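You operate a simulated robot arm through the tools that you are given. There is no shell and no other tool. Be economical: measure what you need, move in short steps, check, and stop when the job is done.

Carry out the task below with a simulated robot arm. There is one attempt and no reset: what you move stays moved.

Task
Lift the soap bottle, wipe the sticky ring under it and put the bottle back.
Fine: meanwhile stand it elsewhere on the basin tiles; use the small sponge and return it. Set down upright: clear soap bottle, small sponge. What is to be rubbed or washed off counts as gone when no trace of it is left.

Only the result counts: the job must be done as asked and must still hold three seconds after the hand-in. Knocking over, shifting, dropping, spilling or breaking anything else fails it.

Robot
A 7-joint arm with a two-finger gripper, fixed in place. Base frame: the origin is at the foot of the arm, x ahead of it, y to its left, z up; the work surface is at about z = 0.74. Lengths are in m, angles in rad, forces in N, time in s.
With the tool pointing down near the work surface it reaches from about 0.38 to 0.8 m from the base axis. Its first joint turns from -2.496 to 2.496 rad. Payload 2.45 kg.
The tool frame sits at the grasp point between the pads (the TCP): z along the fingers, y along the line on which they close. The tips reach 0.026 m beyond it. The gripper opens to 0.096 m. The gripper's body begins 0.069 m behind the TCP.
Orientation is told as [roll, pitch, yaw] about the base's x, y, z axes, in that order, counted from this pose: with the fingers straight down and closing along the base's y, the tool's x points along the base's -x, its y along +y and its z along -z.

Tools
- The arm moves only by the tool apply_moves. Its argument "plan" is one flat list of numbers, 7 for each row, row after row: the shift along the base's x, y, z in mm, then the turn, a rotation vector about the base's x, y, z in rad, then the closure, from 0 (fully open) to 1 (shut). In form: [tx, ty, tz, ax, ay, az, grip, tx, ty, tz, ax, ay, az, grip, ...]. A call has 1 to 10 rows; each row shifts and turns the commanded pose from where the row before left it. Each row takes 0.2 s and may step no farther than 0.05 m and 0.15 rad from the row before; otherwise, or with a gripper value out of range, the whole call is refused. A pose out of reach is approached as far as the arm can. The call stops where the force on the tool passes 40 N (or 10 N more than at its start, if that is more) or the arm is blocked; 0.2 s more then pass. The fingers move at their own pace and stop on an object; they squeeze with about 44 N. The grip force told is the motor's: it shows also when the fingers shut on nothing. Time passes only in rows, and 0.2 s behind the last, so rows that do not move let the fingers close. The reply holds the time, the measured pose of the TCP, the force on the tool along the base axes, the opening and the grip force, in the units named above and with some noise, with the torque about the TCP (base axes, N m) and any sound that the robot's microphone picked up.
- Cameras (640 x 400 px; columns grow to the right, rows downward): "scene" is fixed at [0.3996, 0.6512, 1.4956]; the picture's right is [-0.91, -0.41, 0.00], its down [-0.31, 0.68, -0.67] and it looks along [0.28, -0.61, -0.75] (base axes); focal length 355 px, centre (320, 200). "wrist" rides on the gripper at [0.082, 0.003, -0.098] in the tool frame; the picture's right is [-0.04, 1.00, 0.00], its down [-0.73, -0.03, -0.68] and it looks along [-0.68, -0.03, 0.73] (tool axes); focal length 256 px, centre (320, 200). There is no depth. A picture from a camera that has moved, and an enlarged one, comes with that camera's place and axes in the base frame and with its lens.
- capture(camera): a new picture of that camera. No time passes.
- raise_lower(by): slides the trunk up (or, below 0, down) by that many m; the arm rides with it, the base frame stays. It gives what a move gives, with no picture.
- inspect(camera, box): a new picture of the part [left, top, right, bottom] of that camera's present view, enlarged. No time passes.
- job_done(): hands the job in; it is judged then, once.

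Go step by step. Nothing tells you positions but the pictures and the camera data: compare them with the known pose of the tool, close in by small moves and look again before you grip or let go. The budget is 120 turns and 84 pictures, counting those below and the enlarged ones. Unless the task says otherwise, let go and move clear before handing in, and close with one line.

The tools are called as a command line: name --argument value ..., lists and objects as JSON in quotes. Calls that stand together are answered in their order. apply_moves: Moves the arm, as the interface text tells. Its arguments: {"type":"object","properties":{"plan":{"type":"array"}},"required":["plan"]} The other tools are called the same way: raise_lower (by) slides the trunk up or down; capture (camera) takes a picture; inspect (camera, box) takes an enlarged picture of a part of a camera's view; job_done () hands the job in.

At the start:

```text
time_s: 0.0
ee_pos: [0.507, 0.0828, 0.9691]
tool_rot: [-0.001, 0.0, 0.001]
force: [0.0, -0.4, 0.2]
ft_torque: [-0.03, 0.03, 0.01]
gripper_width: 0.096
grasp_force: 0.1
trunk travel left (down, up): [-0.575, 0.065]
```

scene: 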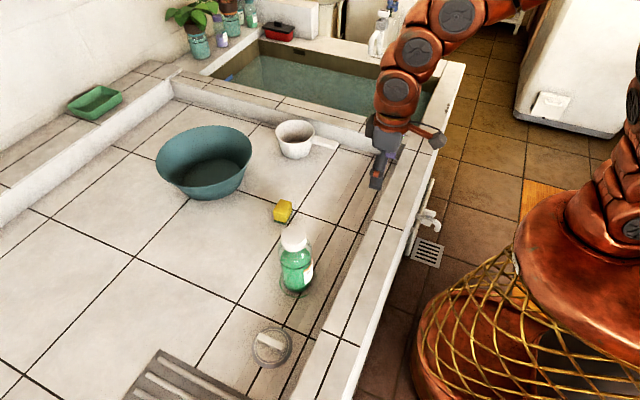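
wrist: 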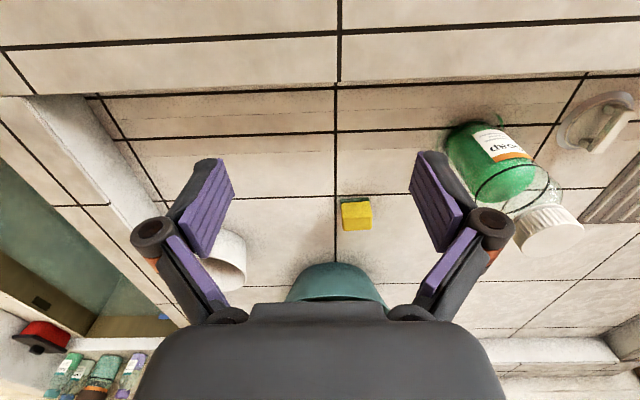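

I see the green soap bottle near (0.62, 0.30), the yellow sponge near (0.75, 0.13), and a soap-dish-like object close to the bottle. I'll take enlarged pictures before moving.

inspect --camera "scene" --box '[220, 180, 380, 380]'

inspect --camera "wrist" --box '[320, 60, 640, 260]'

```text
2.00 times, centred on (300, 280) of scene
camera zoom: at [0.3996, 0.6512, 1.4956], right [-0.91, -0.41, 0.0], down [-0.31, 0.68, -0.67], along [0.28, -0.61, -0.75], focal length 711 px, centre (360, 40)
```

zoom: 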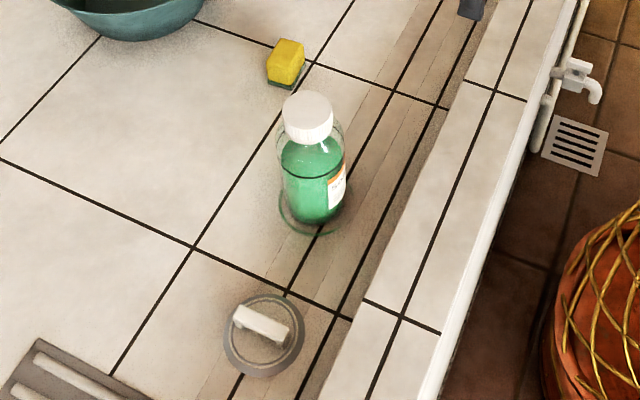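

```text
2.00 times, centred on (480, 160) of wrist
camera zoom: at [0.4265, 0.0846, 1.0674], right [0.04, 1.0, 0.0], down [0.73, -0.03, 0.68], along [0.68, -0.03, -0.73], focal length 512 px, centre (0, 280)
```

zoom: 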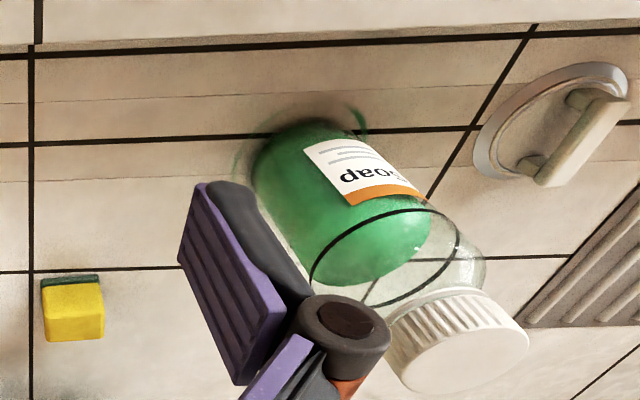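

The bottle stands at about (0.623, 0.300), is about 0.2 m tall and has a cap about 5 cm wide. I'll rise and move in front of and above it, then check the alignment.

apply_moves --plan '[0, 0, 40, 0, 0, 0, 0, 0, 0, 40, 0, 0, 0, 0, 20, 40, 0, 0, 0, 0, 0, 20, 40, 0, 0, 0, 0, 0, 20, 40, 0, 0, 0, 0, 0, 20, 40, 0, 0, 0, 0, 0, 20, 40, 0, 0, 0, 0, 0, 16, 17, 0, 0, 0, 0, 0, 0, 0, 0, 0, 0, 0, 0]'

capture --camera "wrist"

inspect --camera "scene" --box '[220, 180, 380, 380]'

```text
time_s: 2.0
ee_pos: [0.6216, 0.3018, 1.0509]
tool_rot: [-0.001, 0.004, -0.003]
force: [0.3, 0.6, -0.5]
ft_torque: [0.01, -0.01, -0.03]
gripper_width: 0.0961
grasp_force: 0.1
trunk travel left (down, up): [-0.575, 0.065]
```

```text
79 pictures are left
camera wrist: at [0.5422, 0.3047, 1.1487], right [0.04, 1.0, 0.0], down [0.73, -0.03, 0.68], along [0.68, -0.03, -0.73], focal length 256 px, centre (320, 200)
```

wrist: 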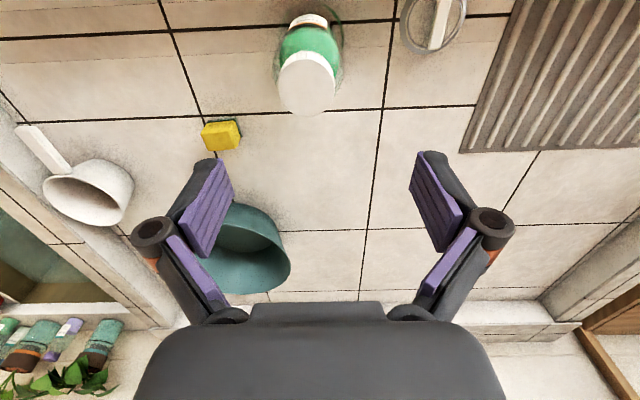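

```text
2.00 times, centred on (300, 280) of scene
camera zoom: at [0.3996, 0.6512, 1.4956], right [-0.91, -0.41, 0.0], down [-0.31, 0.68, -0.67], along [0.28, -0.61, -0.75], focal length 711 px, centre (360, 40)
```

zoom: 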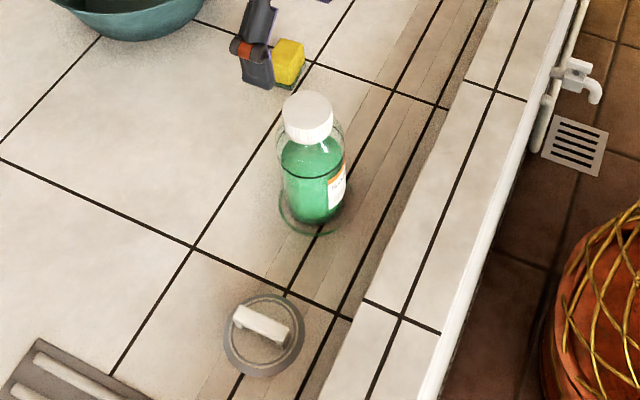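

The arm is above the bottle. I'll zoom the wrist view to refine the cap's centre.

inspect --camera "wrist" --box '[240, 0, 400, 120]'

```text
3.33 times, centred on (320, 60) of wrist
camera zoom: at [0.5422, 0.3047, 1.1487], right [0.04, 1.0, 0.0], down [0.73, -0.03, 0.68], along [0.68, -0.03, -0.73], focal length 853 px, centre (320, 667)
```

zoom: 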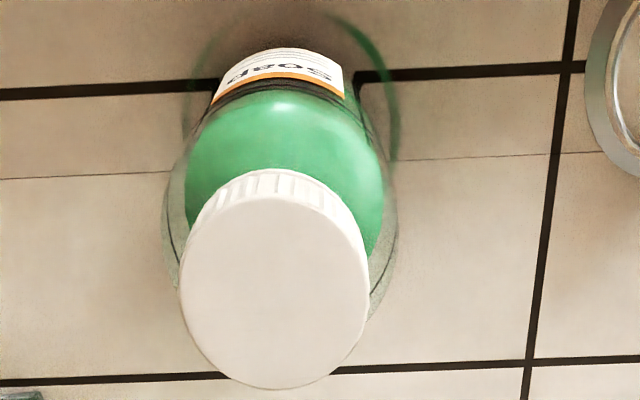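

Cap centre is about (0.617, 0.291), its top at about z 0.935. I'll centre the gripper and descend so the fingers straddle the cap, then look before closing.

apply_moves --plan '[-5, -11, -30, 0, 0, 0, 0, 0, 0, -35, 0, 0, 0, 0, 0, 0, -30, 0, 0, 0, 0, 0, 0, -20, 0, 0, 0, 0, 0, 0, 0, 0, 0, 0, 0]'

capture --camera "wrist"

inspect --camera "scene" --box '[220, 160, 380, 310]'

```text
time_s: 3.2
ee_pos: [0.6191, 0.2869, 0.9352]
tool_rot: [0.0, -0.003, -0.001]
force: [0.3, 0.1, 1.1]
ft_torque: [-0.01, 0.01, 0.01]
gripper_width: 0.0962
grasp_force: 0.1
trunk travel left (down, up): [-0.575, 0.065]
```

```text
76 pictures are left
camera wrist: at [0.5374, 0.2904, 1.0327], right [0.04, 1.0, 0.0], down [0.73, -0.03, 0.68], along [0.68, -0.03, -0.73], focal length 256 px, centre (320, 200)
```

wrist: 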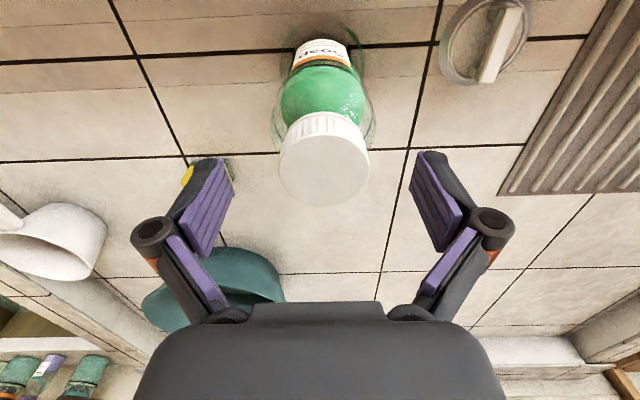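

```text
2.67 times, centred on (300, 235) of scene
camera zoom: at [0.3996, 0.6512, 1.4956], right [-0.91, -0.41, 0.0], down [-0.31, 0.68, -0.67], along [0.28, -0.61, -0.75], focal length 948 px, centre (373, 107)
```

zoom: 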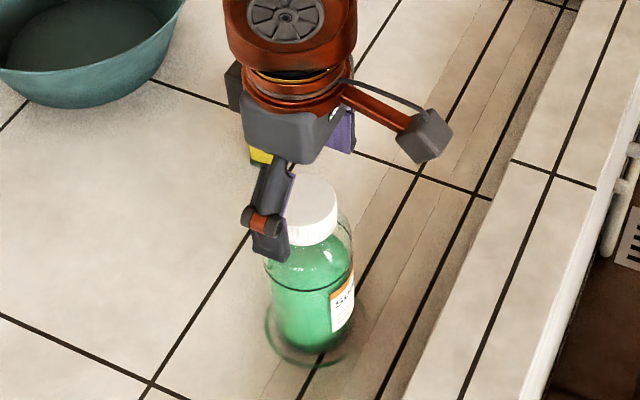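

The cap top is at about z 0.922, centre (0.615, 0.289). I'll make a small correction, descend and close on the cap.

apply_moves --plan '[-4, 2, -22, 0, 0, 0, 0, 0, 0, 0, 0, 0, 0, 0, 0, 0, 0, 0, 0, 0, 0.9, 0, 0, 0, 0, 0, 0, 0.9, 0, 0, 0, 0, 0, 0, 0.9, 0, 0, 0, 0, 0, 0, 0.9, 0, 0, 0, 0, 0, 0, 0.9]'

capture --camera "wrist"

inspect --camera "scene" --box '[220, 160, 380, 310]'

```text
time_s: 4.8
ee_pos: [0.6138, 0.2893, 0.9118]
tool_rot: [-0.001, -0.002, 0.0]
force: [-0.6, 1.4, 14.4]
ft_torque: [0.06, -0.13, -0.04]
gripper_width: 0.0472
grasp_force: 43.9
trunk travel left (down, up): [-0.575, 0.065]
```

```text
74 pictures are left
camera wrist: at [0.5327, 0.2921, 1.0105], right [0.04, 1.0, 0.0], down [0.73, -0.03, 0.68], along [0.68, -0.03, -0.73], focal length 256 px, centre (320, 200)
```

wrist: 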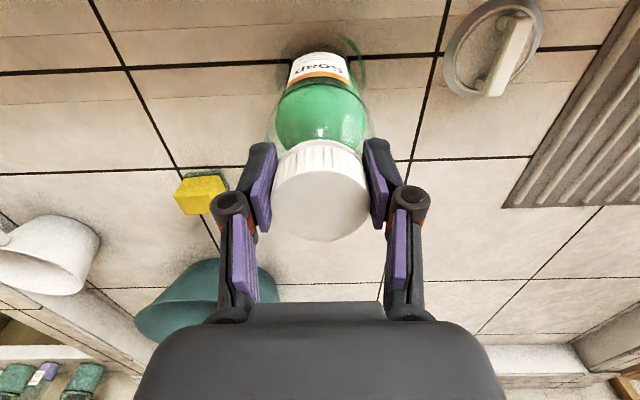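

```text
2.67 times, centred on (300, 235) of scene
camera zoom: at [0.3996, 0.6512, 1.4956], right [-0.91, -0.41, 0.0], down [-0.31, 0.68, -0.67], along [0.28, -0.61, -0.75], focal length 948 px, centre (373, 107)
```

zoom: 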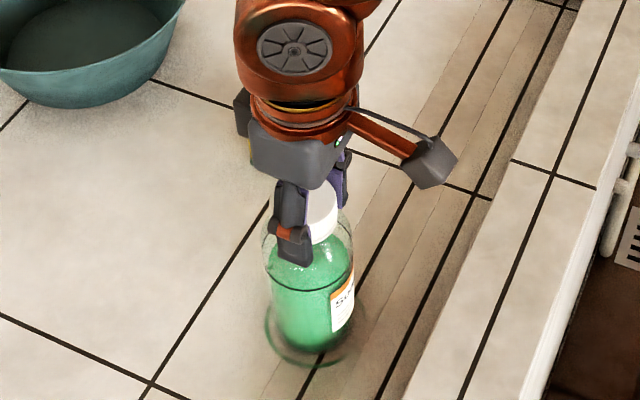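

The gripper holds the cap at 47 mm width with 44 N. Now I'll lift gently.

apply_moves --plan '[0, 0, 5, 0, 0, 0, 0.9, 0, 0, 15, 0, 0, 0, 0.9, 0, 0, 20, 0, 0, 0, 0.9, 0, 0, 20, 0, 0, 0, 0.9, 0, 0, 0, 0, 0, 0, 0.9]'

capture --camera "scene"

capture --camera "wrist"

```text
time_s: 6.0
ee_pos: [0.6148, 0.2913, 0.9699]
tool_rot: [0.0, 0.001, -0.002]
force: [-0.3, -0.4, -4.0]
ft_torque: [0.01, 0.05, -0.01]
gripper_width: 0.0462
grasp_force: 44.1
trunk travel left (down, up): [-0.575, 0.065]
```

```text
72 pictures are left
```

scene: 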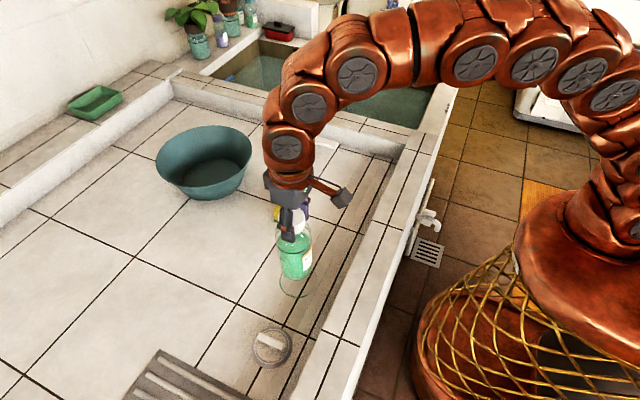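

```text
71 pictures are left
camera wrist: at [0.5337, 0.2931, 1.0692], right [0.04, 1.0, 0.0], down [0.73, -0.03, 0.68], along [0.68, -0.03, -0.73], focal length 256 px, centre (320, 200)
```

wrist: 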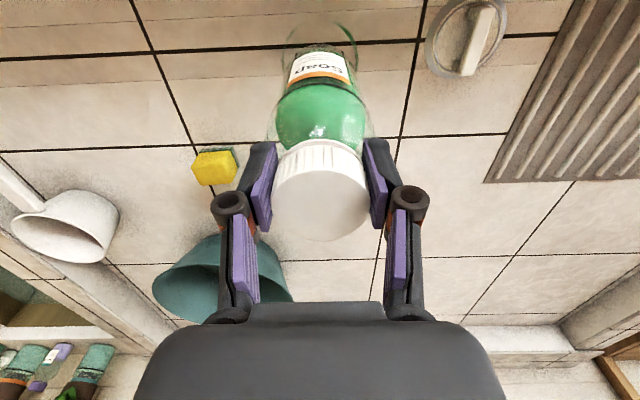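

The bottle is lifted and a green ring remains on the tiles. I'll carry it along -y to about (0.64, 0.02), an empty tile area.

apply_moves --plan '[0, -20, 0, 0, 0, 0, 0.9, 3, -35, 0, 0, 0, 0, 0.9, 5, -40, 0, 0, 0, 0, 0.9, 5, -40, 0, 0, 0, 0, 0.9, 5, -40, 0, 0, 0, 0, 0.9, 5, -40, 0, 0, 0, 0, 0.9, 2, -35, 0, 0, 0, 0, 0.9, 0, -20, 0, 0, 0, 0, 0.9, 0, 0, 0, 0, 0, 0, 0.9]'

capture --camera "scene"

capture --camera "wrist"

```text
time_s: 8.0
ee_pos: [0.6399, 0.0183, 0.9712]
tool_rot: [0.0, 0.001, 0.001]
force: [-0.6, -0.1, -4.0]
ft_torque: [0.02, 0.02, -0.01]
gripper_width: 0.0466
grasp_force: 44.3
trunk travel left (down, up): [-0.575, 0.065]
```

```text
70 pictures are left
```

scene: 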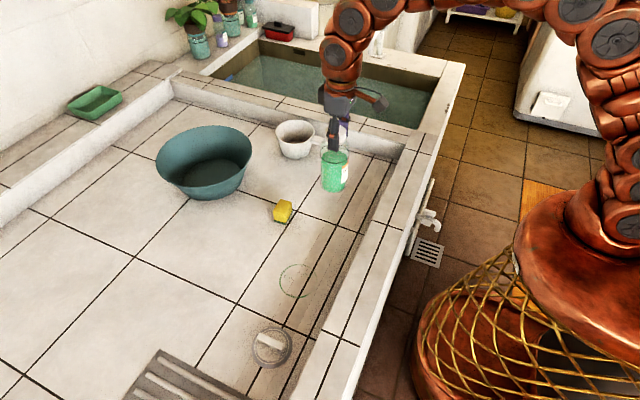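

```text
69 pictures are left
camera wrist: at [0.5582, 0.0207, 1.0707], right [0.04, 1.0, 0.0], down [0.73, -0.03, 0.68], along [0.68, -0.03, -0.73], focal length 256 px, centre (320, 200)
```

wrist: 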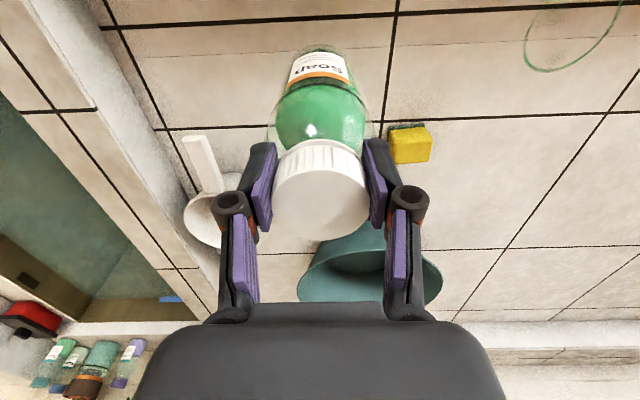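

The spot below the bottle is clear of the sponge, dipper handle and basin. I'll lower it to the height it stood at.

apply_moves --plan '[0, 0, -20, 0, 0, 0, 0.9, 0, 0, -20, 0, 0, 0, 0.9, 0, 0, -10, 0, 0, 0, 0.9, 0, 0, -5, 0, 0, 0, 0.9, 0, 0, -3, 0, 0, 0, 0.9, 0, 0, 0, 0, 0, 0, 0.9]'

inspect --camera "scene" --box '[280, 80, 400, 230]'

```text
time_s: 9.4
ee_pos: [0.6405, 0.0189, 0.9138]
tool_rot: [0.002, 0.0, 0.0]
force: [-0.8, 0.1, -4.8]
ft_torque: [-0.04, 0.03, 0.01]
gripper_width: 0.0463
grasp_force: 43.8
trunk travel left (down, up): [-0.575, 0.065]
```

```text
2.67 times, centred on (340, 155) of scene
camera zoom: at [0.3996, 0.6512, 1.4956], right [-0.91, -0.41, 0.0], down [-0.31, 0.68, -0.67], along [0.28, -0.61, -0.75], focal length 948 px, centre (267, 320)
```

zoom: 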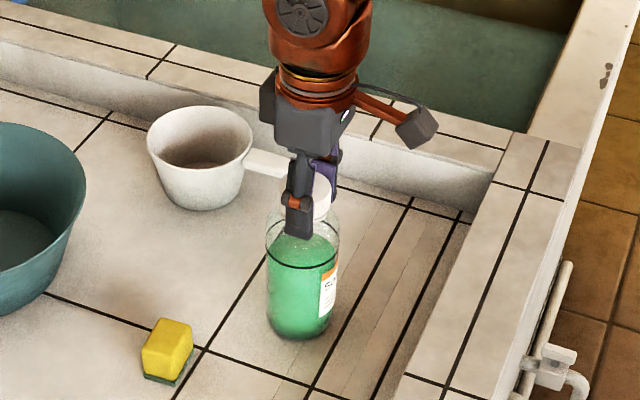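

Still carrying the full weight (-4.8 N), so it isn't quite down. I'll lower in 1 mm steps.

apply_moves --plan '[0, 0, -1, 0, 0, 0, 0.9, 0, 0, -1, 0, 0, 0, 0.9, 0, 0, 0, 0, 0, 0, 0.9]'

```text
time_s: 10.2
ee_pos: [0.6408, 0.0194, 0.9136]
tool_rot: [0.0, -0.002, 0.0]
force: [-0.6, -0.6, 13.4]
ft_torque: [-0.04, 0.06, 0.02]
gripper_width: 0.046
grasp_force: 43.9
trunk travel left (down, up): [-0.575, 0.065]
```

It is on the tile now. I'll open and rise straight up.

apply_moves --plan '[0, 0, 1, 0, 0, 0, 0.4, 0, 0, 0, 0, 0, 0, 0.3, 0, 0, 0, 0, 0, 0, 0.1, 0, 0, 0, 0, 0, 0, 0, 0, 0, 20, 0, 0, 0, 0, 0, 0, 40, 0, 0, 0, 0, 0, 0, 40, 0, 0, 0, 0, 0, 0, 20, 0, 0, 0, 0, 0, 0, 0, 0, 0, 0, 0]'

capture --camera "wrist"

inspect --camera "scene" --box '[240, 130, 360, 310]'

```text
time_s: 12.2
ee_pos: [0.6395, 0.0185, 1.0345]
tool_rot: [0.0, -0.002, 0.0]
force: [0.6, 0.1, 0.4]
ft_torque: [0.0, 0.03, -0.01]
gripper_width: 0.0961
grasp_force: 0.1
trunk travel left (down, up): [-0.575, 0.065]
```

```text
67 pictures are left
camera wrist: at [0.5582, 0.0223, 1.1327], right [0.04, 1.0, 0.0], down [0.73, -0.03, 0.68], along [0.68, -0.03, -0.73], focal length 256 px, centre (320, 200)
```

wrist: 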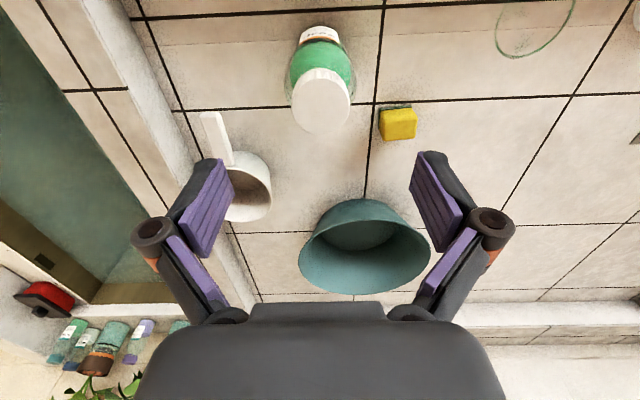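

```text
2.22 times, centred on (300, 220) of scene
camera zoom: at [0.3996, 0.6512, 1.4956], right [-0.91, -0.41, 0.0], down [-0.31, 0.68, -0.67], along [0.28, -0.61, -0.75], focal length 790 px, centre (364, 156)
```

zoom: 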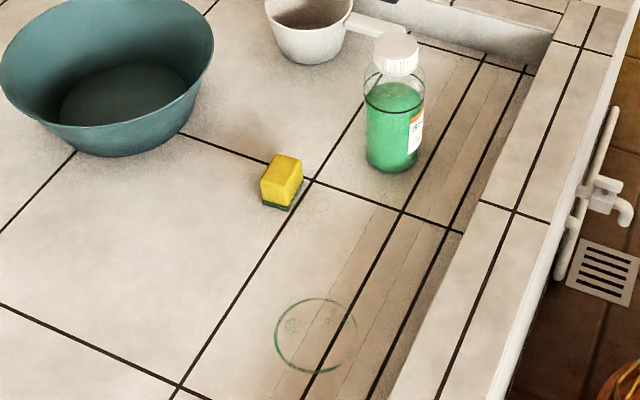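

The bottle stands safely aside, and the ring is centred near (0.619, 0.291) with a diameter of about 0.087. Next I'll move over the sponge and measure it.

apply_moves --plan '[20, 35, 0, 0, 0, 0, 0, 20, 40, 0, 0, 0, 0, 0, 20, 35, -10, 0, 0, 0, 0, 20, 0, -30, 0, 0, 0, 0, 0, 0, -30, 0, 0, 0, 0, 0, 0, 0, 0, 0, 0, 0]'

capture --camera "wrist"

inspect --camera "wrist" --box '[240, 60, 400, 180]'

inspect --camera "scene" --box '[250, 180, 314, 240]'

```text
time_s: 13.6
ee_pos: [0.7194, 0.1313, 0.9631]
tool_rot: [-0.001, 0.002, 0.0]
force: [-0.3, -0.2, 0.3]
ft_torque: [0.02, 0.0, -0.01]
gripper_width: 0.0961
grasp_force: 0.0
trunk travel left (down, up): [-0.575, 0.065]
```

```text
65 pictures are left
camera wrist: at [0.6387, 0.1329, 1.0615], right [0.04, 1.0, 0.0], down [0.73, -0.03, 0.68], along [0.68, -0.03, -0.73], focal length 256 px, centre (320, 200)
```

wrist: 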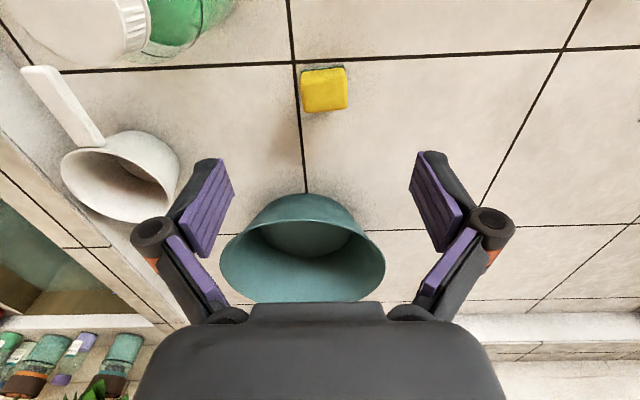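

```text
3.33 times, centred on (320, 120) of wrist
camera zoom: at [0.6387, 0.1329, 1.0615], right [0.04, 1.0, 0.0], down [0.73, -0.03, 0.68], along [0.68, -0.03, -0.73], focal length 853 px, centre (320, 467)
```

zoom: 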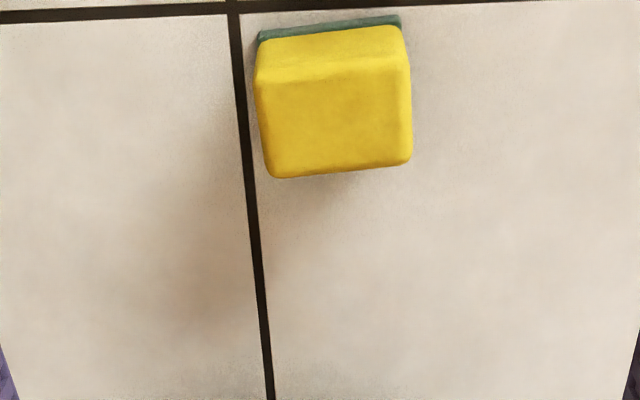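

```text
6.67 times, centred on (282, 210) of scene
camera zoom: at [0.3996, 0.6512, 1.4956], right [-0.91, -0.41, 0.0], down [-0.31, 0.68, -0.67], along [0.28, -0.61, -0.75], focal length 2370 px, centre (573, 133)
```

zoom: 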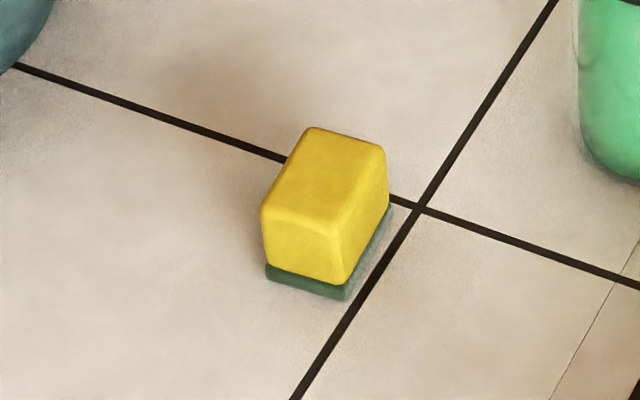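

The sponge is about 46×33 mm and 45 mm tall (top z about 0.785), centred at (0.7435, 0.1335), with its green pad down. I'll descend around it with the fingertips staying clear of the tiles.

apply_moves --plan '[24, 2, -40, 0, 0, 0, 0, 0, 0, -45, 0, 0, 0, 0, 0, 0, -40, 0, 0, 0, 0, 0, 0, -30, 0, 0, 0, 0, 0, 0, 0, 0, 0, 0, 0]'

capture --camera "wrist"

inspect --camera "scene" --box '[230, 120, 350, 240]'

```text
time_s: 14.8
ee_pos: [0.7448, 0.1321, 0.8067]
tool_rot: [0.0, -0.001, 0.0]
force: [0.0, 0.2, -0.5]
ft_torque: [0.02, 0.0, 0.0]
gripper_width: 0.0958
grasp_force: 0.1
trunk travel left (down, up): [-0.575, 0.065]
```

```text
62 pictures are left
camera wrist: at [0.6631, 0.1337, 0.9058], right [0.04, 1.0, 0.0], down [0.73, -0.03, 0.68], along [0.68, -0.03, -0.73], focal length 256 px, centre (320, 200)
```

wrist: 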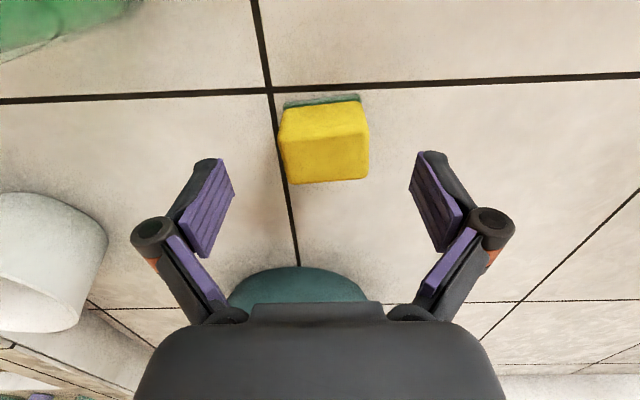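

```text
3.33 times, centred on (290, 180) of scene
camera zoom: at [0.3996, 0.6512, 1.4956], right [-0.91, -0.41, 0.0], down [-0.31, 0.68, -0.67], along [0.28, -0.61, -0.75], focal length 1185 px, centre (420, 267)
```

zoom: 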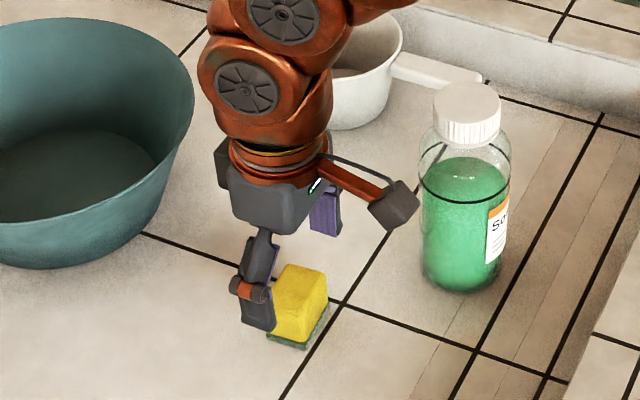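

Alignment is good. I'll shift 3 mm back, descend to z about 0.779 and close.

apply_moves --plan '[-3, 1, -15, 0, 0, 0, 0, 0, 0, -13, 0, 0, 0, 0, 0, 0, 0, 0, 0, 0, 0, 0, 0, 0, 0, 0, 0, 0.9, 0, 0, 0, 0, 0, 0, 0.9, 0, 0, 0, 0, 0, 0, 0.9, 0, 0, 0, 0, 0, 0, 0.9, 0, 0, 0, 0, 0, 0, 0.9]'

capture --camera "wrist"

inspect --camera "scene" --box '[230, 150, 350, 240]'

```text
time_s: 16.6
ee_pos: [0.7409, 0.1316, 0.7797]
tool_rot: [0.001, -0.001, -0.001]
force: [-0.3, 0.1, 4.2]
ft_torque: [0.0, -0.01, 0.08]
gripper_width: 0.0494
grasp_force: 44.2
trunk travel left (down, up): [-0.575, 0.065]
```

```text
60 pictures are left
camera wrist: at [0.6592, 0.1353, 0.8791], right [0.04, 1.0, 0.0], down [0.73, -0.03, 0.68], along [0.68, -0.03, -0.73], focal length 256 px, centre (320, 200)
```

wrist: 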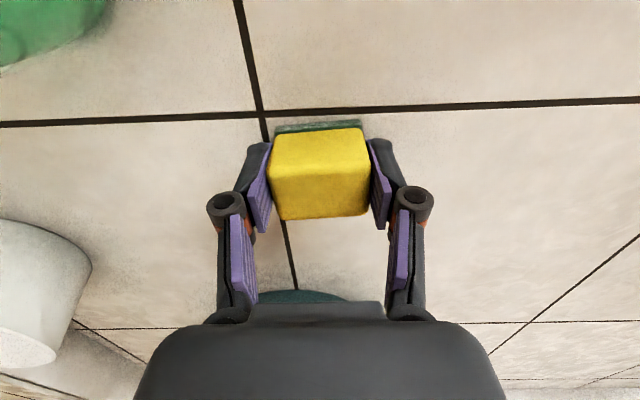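

```text
4.44 times, centred on (290, 195) of scene
camera zoom: at [0.3996, 0.6512, 1.4956], right [-0.91, -0.41, 0.0], down [-0.31, 0.68, -0.67], along [0.28, -0.61, -0.75], focal length 1580 px, centre (453, 222)
```

zoom: 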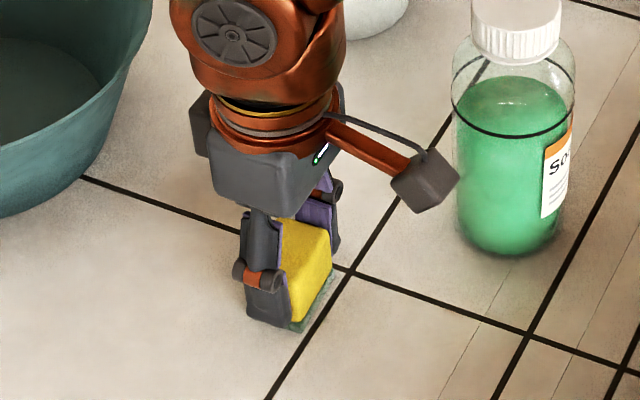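

The sponge is held (49 mm). I'll lift it and carry it to above the ring.

apply_moves --plan '[0, 0, 20, 0, 0, 0, 0.9, 0, 0, 25, 0, 0, 0, 0.9, -28, 36, 0, 0, 0, 0, 0.9, -30, 38, 0, 0, 0, 0, 0.9, -30, 38, 0, 0, 0, 0, 0.9, -22, 30, 0, 0, 0, 0, 0.9, -12, 17, 0, 0, 0, 0, 0.9, 0, 0, 0, 0, 0, 0, 0.9]'

capture --camera "wrist"

inspect --camera "scene" --box '[230, 200, 350, 320]'

```text
time_s: 18.4
ee_pos: [0.6178, 0.2934, 0.8252]
tool_rot: [-0.001, -0.002, 0.002]
force: [0.1, 0.0, -0.4]
ft_torque: [0.01, -0.01, 0.01]
gripper_width: 0.0491
grasp_force: 44.0
trunk travel left (down, up): [-0.575, 0.065]
```

```text
58 pictures are left
camera wrist: at [0.5363, 0.2956, 0.9234], right [0.04, 1.0, 0.0], down [0.73, -0.03, 0.68], along [0.68, -0.03, -0.73], focal length 256 px, centre (320, 200)
```

wrist: 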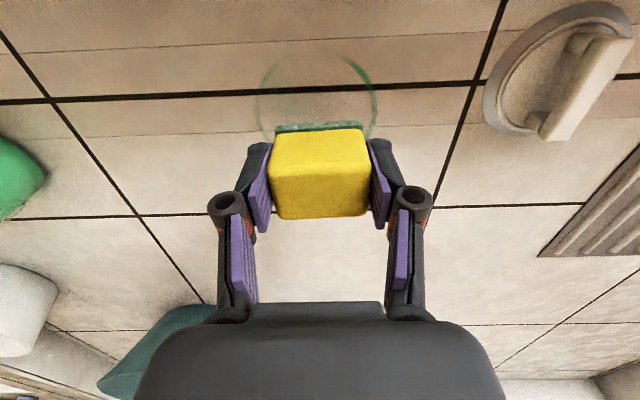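

```text
3.33 times, centred on (290, 260) of scene
camera zoom: at [0.3996, 0.6512, 1.4956], right [-0.91, -0.41, 0.0], down [-0.31, 0.68, -0.67], along [0.28, -0.61, -0.75], focal length 1185 px, centre (420, 0)
```

zoom: 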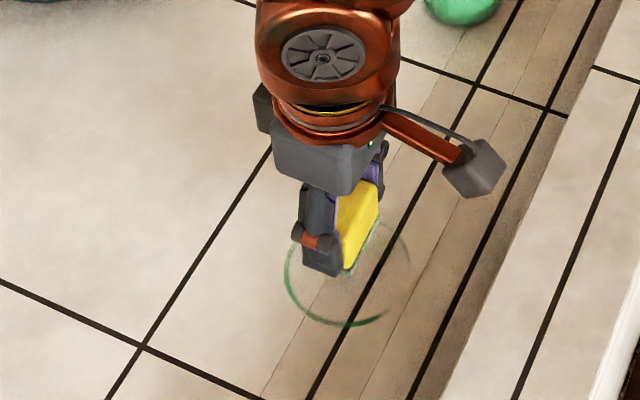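

The sponge is over the ring centre. I'll lower it in small steps until light contact.

apply_moves --plan '[0, -3, -25, 0, 0, 0, 0.9, 0, 0, -15, 0, 0, 0, 0.9, 0, 0, -4, 0, 0, 0, 0.9, 0, 0, -1, 0, 0, 0, 0.9, 0, 0, 0, 0, 0, 0, 0.9]'

```text
time_s: 19.6
ee_pos: [0.6187, 0.2879, 0.7809]
tool_rot: [0.0, -0.003, 0.0]
force: [-1.1, 1.1, 13.2]
ft_torque: [0.05, 0.02, 0.12]
gripper_width: 0.0487
grasp_force: 44.0
trunk travel left (down, up): [-0.575, 0.065]
```

Contact at about 13 N. Now I'll rub around the ring.

apply_moves --plan '[0, 22, 0, 0, 0, 0, 0.9, -15, -2, 0, 0, 0, 0, 0.9, -13, -8, 0, 0, 0, 0, 0.9, -4, -12, 0, 0, 0, 0, 0.9, 4, -12, 0, 0, 0, 0, 0.9, 13, -8, 0, 0, 0, 0, 0.9, 15, -2, 0, 0, 0, 0, 0.9, 15, 2, 0, 0, 0, 0, 0.9, 13, 8, 0, 0, 0, 0, 0.9, 4, 12, 0, 0, 0, 0, 0.9]'

apply_moves --plan '[-4, 12, 0, 0, 0, 0, 0.9, -13, 8, 0, 0, 0, 0, 0.9, -15, 2, 0, 0, 0, 0, 0.9, -15, -2, 0, 0, 0, 0, 0.9, -17, -10, 0, 0, 0, 0, 0.9, -4, -12, 0, 0, 0, 0, 0.9, 4, -12, 0, 0, 0, 0, 0.9, 17, -8, 0, 0, 0, 0, 0.9, 15, -2, 0, 0, 0, 0, 0.9, 0, 0, 0, 0, 0, 0, 0.9]'

capture --camera "wrist"

inspect --camera "scene" --box '[230, 220, 350, 320]'

```text
time_s: 21.8
ee_pos: [0.6501, 0.2883, 0.7814]
tool_rot: [-0.001, -0.002, 0.0]
force: [1.2, -5.6, 14.1]
ft_torque: [-0.22, -0.06, -0.03]
gripper_width: 0.0483
grasp_force: 43.7
trunk travel left (down, up): [-0.575, 0.065]
```

```text
time_s: 24.0
ee_pos: [0.6183, 0.263, 0.7801]
tool_rot: [0.001, 0.0, -0.002]
force: [0.3, -0.9, -0.2]
ft_torque: [0.0, -0.04, 0.0]
gripper_width: 0.0484
grasp_force: 43.8
trunk travel left (down, up): [-0.575, 0.065]
```

```text
56 pictures are left
camera wrist: at [0.5374, 0.2662, 0.8791], right [0.04, 1.0, 0.0], down [0.73, -0.03, 0.68], along [0.68, -0.03, -0.73], focal length 256 px, centre (320, 200)
```

wrist: 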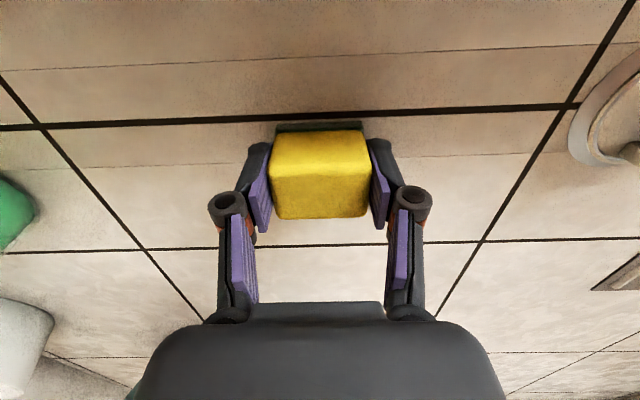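

```text
4.00 times, centred on (290, 270) of scene
camera zoom: at [0.3996, 0.6512, 1.4956], right [-0.91, -0.41, 0.0], down [-0.31, 0.68, -0.67], along [0.28, -0.61, -0.75], focal length 1422 px, centre (440, -80)
```

zoom: 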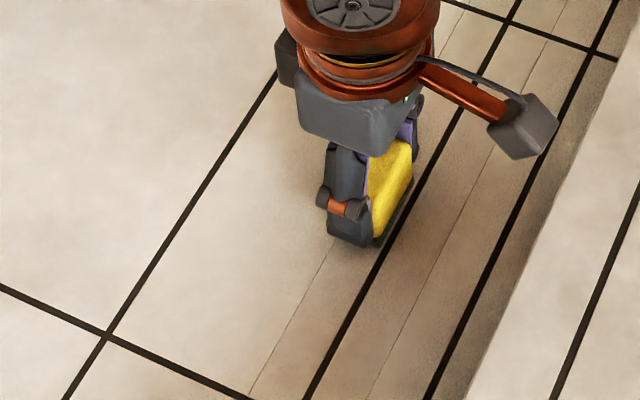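

The ring looks gone. I'll lift and move aside to check closely for traces.

apply_moves --plan '[0, 0, 20, 0, 0, 0, 0.9, 0, 0, 40, 0, 0, 0, 0.9, 0, -40, 10, 0, 0, 0, 0.9, 0, -40, 0, 0, 0, 0, 0.9, 0, 0, 0, 0, 0, 0, 0.9]'

inspect --camera "wrist" --box '[320, 0, 560, 150]'

inspect --camera "scene" --box '[250, 250, 330, 310]'

```text
time_s: 25.2
ee_pos: [0.6201, 0.1853, 0.8498]
tool_rot: [0.001, -0.001, -0.001]
force: [-0.5, -0.7, -0.2]
ft_torque: [0.0, -0.02, -0.04]
gripper_width: 0.0484
grasp_force: 43.9
trunk travel left (down, up): [-0.575, 0.065]
```

```text
2.67 times, centred on (440, 75) of wrist
camera zoom: at [0.5382, 0.1883, 0.9488], right [0.04, 1.0, 0.0], down [0.73, -0.03, 0.68], along [0.68, -0.03, -0.73], focal length 683 px, centre (0, 533)
```

zoom: 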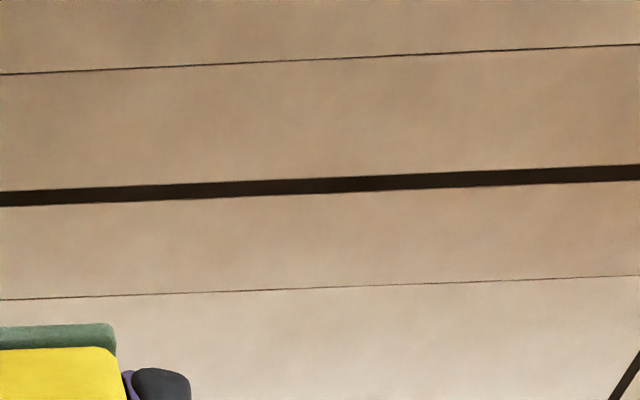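

```text
6.67 times, centred on (290, 280) of scene
camera zoom: at [0.3996, 0.6512, 1.4956], right [-0.91, -0.41, 0.0], down [-0.31, 0.68, -0.67], along [0.28, -0.61, -0.75], focal length 2370 px, centre (520, -333)
```

zoom: 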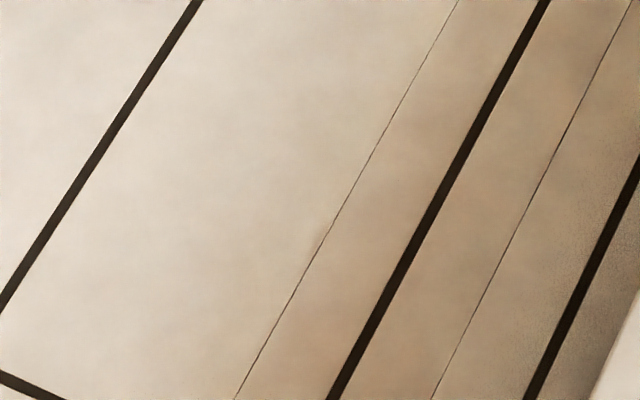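

No trace is left on the tiles. I'll return the sponge to its original place at (0.741, 0.1325).

apply_moves --plan '[30, 0, 0, 0, 0, 0, 0.9, 35, -12, 0, 0, 0, 0, 0.9, 35, -20, 0, 0, 0, 0, 0.9, 22, -20, 0, 0, 0, 0, 0.9, 0, 0, -25, 0, 0, 0, 0.9, 0, 0, -25, 0, 0, 0, 0.9, 0, 0, -12, 0, 0, 0, 0.9, 0, 0, -5, 0, 0, 0, 0.9, 0, 0, 0, 0, 0, 0, 0.9]'

capture --camera "wrist"

inspect --camera "scene" --box '[230, 150, 350, 240]'

```text
time_s: 27.2
ee_pos: [0.7419, 0.133, 0.7834]
tool_rot: [0.0, -0.002, 0.0]
force: [0.7, -0.3, -1.1]
ft_torque: [0.01, 0.01, 0.01]
gripper_width: 0.0485
grasp_force: 43.9
trunk travel left (down, up): [-0.575, 0.065]
```

```text
52 pictures are left
camera wrist: at [0.6608, 0.1354, 0.881], right [0.04, 1.0, 0.0], down [0.73, -0.03, 0.68], along [0.68, -0.03, -0.73], focal length 256 px, centre (320, 200)
```

wrist: 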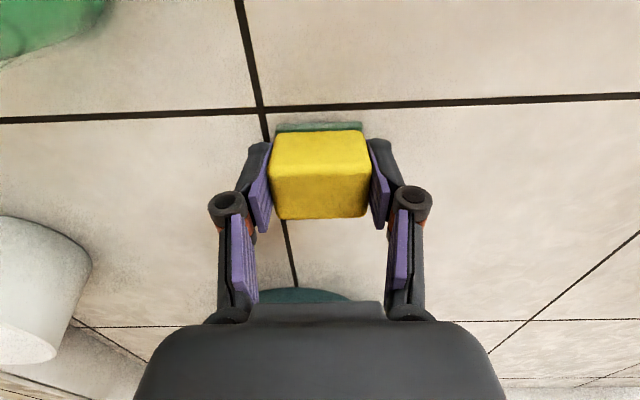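

```text
4.44 times, centred on (290, 195) of scene
camera zoom: at [0.3996, 0.6512, 1.4956], right [-0.91, -0.41, 0.0], down [-0.31, 0.68, -0.67], along [0.28, -0.61, -0.75], focal length 1580 px, centre (453, 222)
```

zoom: 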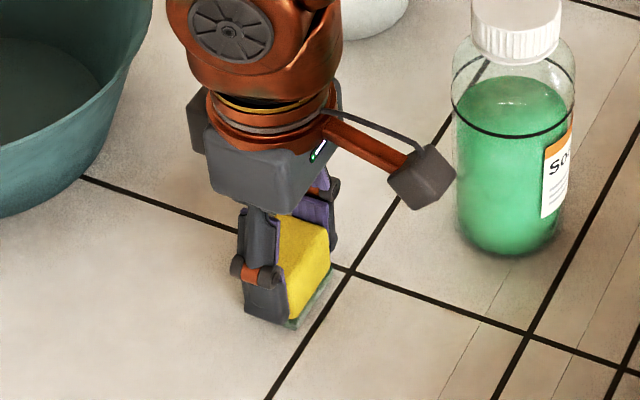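

Almost down, and the place matches. I'll finish the last millimetres until I feel contact.

apply_moves --plan '[0, 0, -1, 0, 0, 0, 0.9, 0, 0, -1, 0, 0, 0, 0.9, 0, 0, 0, 0, 0, 0, 0.9]'

```text
time_s: 28.0
ee_pos: [0.7399, 0.1331, 0.7809]
tool_rot: [0.001, 0.0, 0.001]
force: [0.5, -0.4, -0.8]
ft_torque: [-0.01, -0.03, -0.01]
gripper_width: 0.0486
grasp_force: 44.0
trunk travel left (down, up): [-0.575, 0.065]
```

apply_moves --plan '[0, 0, -1, 0, 0, 0, 0.9, 0, 0, 0, 0, 0, 0, 0.9]'

```text
time_s: 28.6
ee_pos: [0.7406, 0.1326, 0.7796]
tool_rot: [0.001, -0.003, -0.001]
force: [0.5, -0.8, 5.5]
ft_torque: [-0.05, -0.04, 0.01]
gripper_width: 0.0485
grasp_force: 44.3
trunk travel left (down, up): [-0.575, 0.065]
```

Contact felt (5.5 N). I'll release and rise to above bottle height.

apply_moves --plan '[0, 0, 0, 0, 0, 0, 0.4, 0, 0, 0, 0, 0, 0, 0.2, 0, 0, 0, 0, 0, 0, 0, 0, 0, 0, 0, 0, 0, 0, 0, 0, 30, 0, 0, 0, 0, 0, 0, 50, 0, 0, 0, 0, 0, 0, 50, 0, 0, 0, 0, 0, 0, 50, 0, 0, 0, 0, 0, 0, 50, 0, 0, 0, 0, 0, 0, 25, 0, 0, 0, 0]'

inspect --camera "scene" --box '[230, 110, 390, 240]'

```text
time_s: 30.8
ee_pos: [0.7393, 0.1323, 1.035]
tool_rot: [0.001, 0.001, 0.0]
force: [-0.2, -0.5, 0.2]
ft_torque: [0.02, -0.02, 0.01]
gripper_width: 0.0961
grasp_force: 0.0
trunk travel left (down, up): [-0.575, 0.065]
```

```text
3.08 times, centred on (310, 175) of scene
camera zoom: at [0.3996, 0.6512, 1.4956], right [-0.91, -0.41, 0.0], down [-0.31, 0.68, -0.67], along [0.28, -0.61, -0.75], focal length 1094 px, centre (351, 277)
```

zoom: 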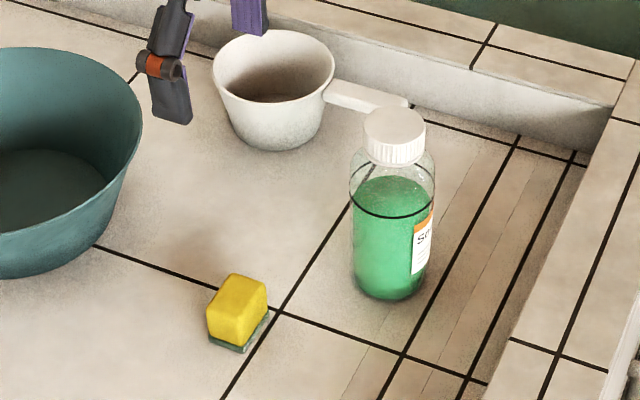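

The sponge is back upright in place. I'll return over the bottle and look before gripping the cap.

apply_moves --plan '[-25, -28, 0, 0, 0, 0, 0, -28, -32, 0, 0, 0, 0, 0, -28, -32, 0, 0, 0, 0, 0, -20, -21, 0, 0, 0, 0, 0, 0, 0, -40, 0, 0, 0, 0, 0, 0, -30, 0, 0, 0, 0, 0, 0, -20, 0, 0, 0, 0, 0, 0, 0, 0, 0, 0, 0]'

capture --camera "wrist"

```text
time_s: 32.6
ee_pos: [0.6394, 0.0188, 0.9452]
tool_rot: [0.0, 0.0, -0.001]
force: [0.2, 0.3, -0.3]
ft_torque: [0.03, 0.0, 0.02]
gripper_width: 0.0958
grasp_force: 0.0
trunk travel left (down, up): [-0.575, 0.065]
```

```text
49 pictures are left
camera wrist: at [0.5582, 0.0222, 1.0424], right [0.04, 1.0, 0.0], down [0.73, -0.03, 0.68], along [0.68, -0.03, -0.73], focal length 256 px, centre (320, 200)
```

wrist: 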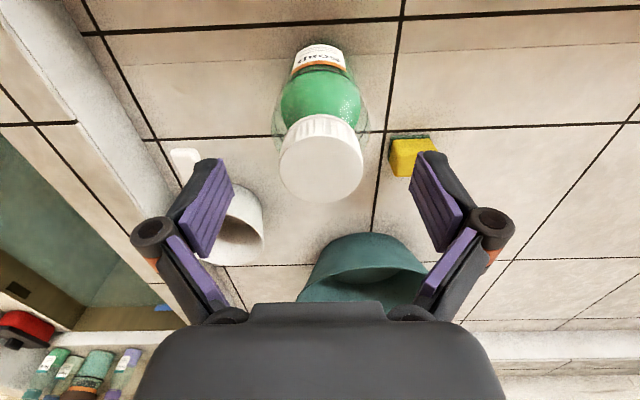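

Centred well. I'll descend and grip the cap, then lift.

apply_moves --plan '[0, 0, -20, 0, 0, 0, 0, 0, 0, -12, 0, 0, 0, 0, 0, 0, 0, 0, 0, 0, 0.9, 0, 0, 0, 0, 0, 0, 0.9, 0, 0, 0, 0, 0, 0, 0.9, 0, 0, 0, 0, 0, 0, 0.9, 0, 0, 0, 0, 0, 0, 0.9]'

apply_moves --plan '[0, 0, 5, 0, 0, 0, 0.9, 0, 0, 15, 0, 0, 0, 0.9, 0, 0, 20, 0, 0, 0, 0.9, 0, 0, 20, 0, 0, 0, 0.9, 0, 0, 0, 0, 0, 0, 0.9]'

capture --camera "wrist"

inspect --camera "scene" --box '[280, 80, 400, 230]'

```text
time_s: 34.2
ee_pos: [0.6383, 0.0183, 0.9123]
tool_rot: [0.0, -0.001, 0.0]
force: [-0.3, -0.3, 6.8]
ft_torque: [-0.01, -0.06, -0.02]
gripper_width: 0.0465
grasp_force: 44.1
trunk travel left (down, up): [-0.575, 0.065]
```

```text
time_s: 35.4
ee_pos: [0.6397, 0.0189, 0.9745]
tool_rot: [-0.001, 0.0, -0.001]
force: [-0.3, 0.4, -3.5]
ft_torque: [0.02, 0.02, -0.02]
gripper_width: 0.0458
grasp_force: 43.7
trunk travel left (down, up): [-0.575, 0.065]
```

```text
48 pictures are left
camera wrist: at [0.5592, 0.0227, 1.0727], right [0.04, 1.0, 0.0], down [0.73, -0.03, 0.68], along [0.68, -0.03, -0.73], focal length 256 px, centre (320, 200)
```

wrist: 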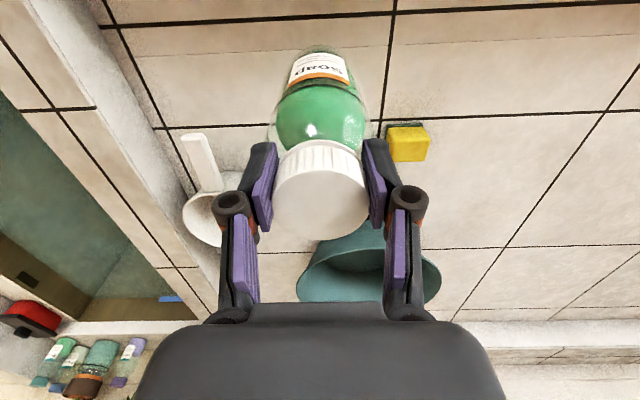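

```text
2.67 times, centred on (340, 155) of scene
camera zoom: at [0.3996, 0.6512, 1.4956], right [-0.91, -0.41, 0.0], down [-0.31, 0.68, -0.67], along [0.28, -0.61, -0.75], focal length 948 px, centre (267, 320)
```

zoom: 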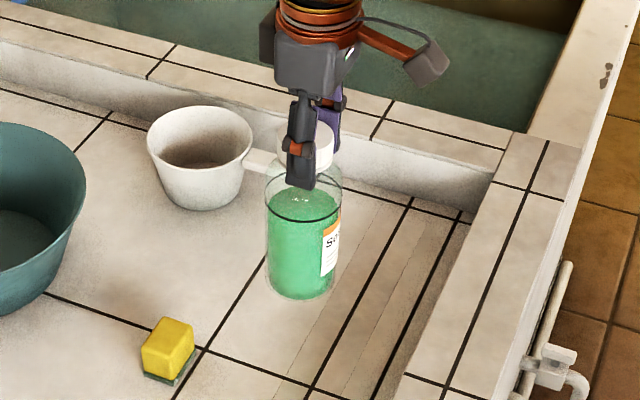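

The bottle is held and lifted, with no mark at the temporary spot. I'll carry it back by reversing the path.

apply_moves --plan '[0, 20, 0, 0, 0, 0, 0.9, -2, 35, 0, 0, 0, 0, 0.9, -5, 40, 0, 0, 0, 0, 0.9, -5, 40, 0, 0, 0, 0, 0.9, -5, 40, 0, 0, 0, 0, 0.9, -5, 40, 0, 0, 0, 0, 0.9, -3, 35, 0, 0, 0, 0, 0.9, 0, 20, 0, 0, 0, 0, 0.9, 0, 0, 0, 0, 0, 0, 0.9]'

apply_moves --plan '[0, 0, -20, 0, 0, 0, 0.9, 0, 0, -20, 0, 0, 0, 0.9, 0, 0, -10, 0, 0, 0, 0.9, 0, 0, -5, 0, 0, 0, 0.9, 0, 0, -3, 0, 0, 0, 0.9, 0, 0, 0, 0, 0, 0, 0.9]'

inspect --camera "scene" --box '[220, 160, 380, 310]'

```text
time_s: 37.4
ee_pos: [0.6148, 0.2901, 0.9735]
tool_rot: [0.001, -0.001, -0.002]
force: [-0.2, -0.2, -4.1]
ft_torque: [0.01, 0.02, 0.0]
gripper_width: 0.0459
grasp_force: 43.4
trunk travel left (down, up): [-0.575, 0.065]
```

```text
time_s: 38.8
ee_pos: [0.6152, 0.2904, 0.9162]
tool_rot: [-0.001, 0.0, 0.0]
force: [0.2, -0.1, -3.7]
ft_torque: [0.03, 0.03, -0.02]
gripper_width: 0.046
grasp_force: 44.2
trunk travel left (down, up): [-0.575, 0.065]
```

```text
2.67 times, centred on (300, 235) of scene
camera zoom: at [0.3996, 0.6512, 1.4956], right [-0.91, -0.41, 0.0], down [-0.31, 0.68, -0.67], along [0.28, -0.61, -0.75], focal length 948 px, centre (373, 107)
```

zoom: 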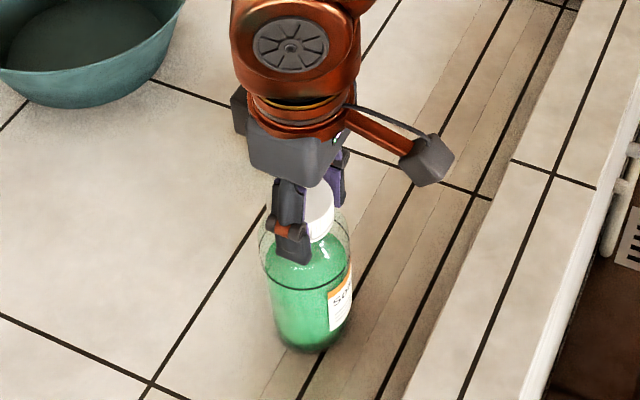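

apply_moves --plan '[0, 0, -1, 0, 0, 0, 0.9, 0, 0, -1, 0, 0, 0, 0.9, 0, 0, 0, 0, 0, 0, 0.9]'

```text
time_s: 39.6
ee_pos: [0.6146, 0.2899, 0.9141]
tool_rot: [-0.001, -0.001, 0.0]
force: [1.0, -1.1, 2.9]
ft_torque: [-0.12, -0.1, -0.01]
gripper_width: 0.0459
grasp_force: 44.1
trunk travel left (down, up): [-0.575, 0.065]
```

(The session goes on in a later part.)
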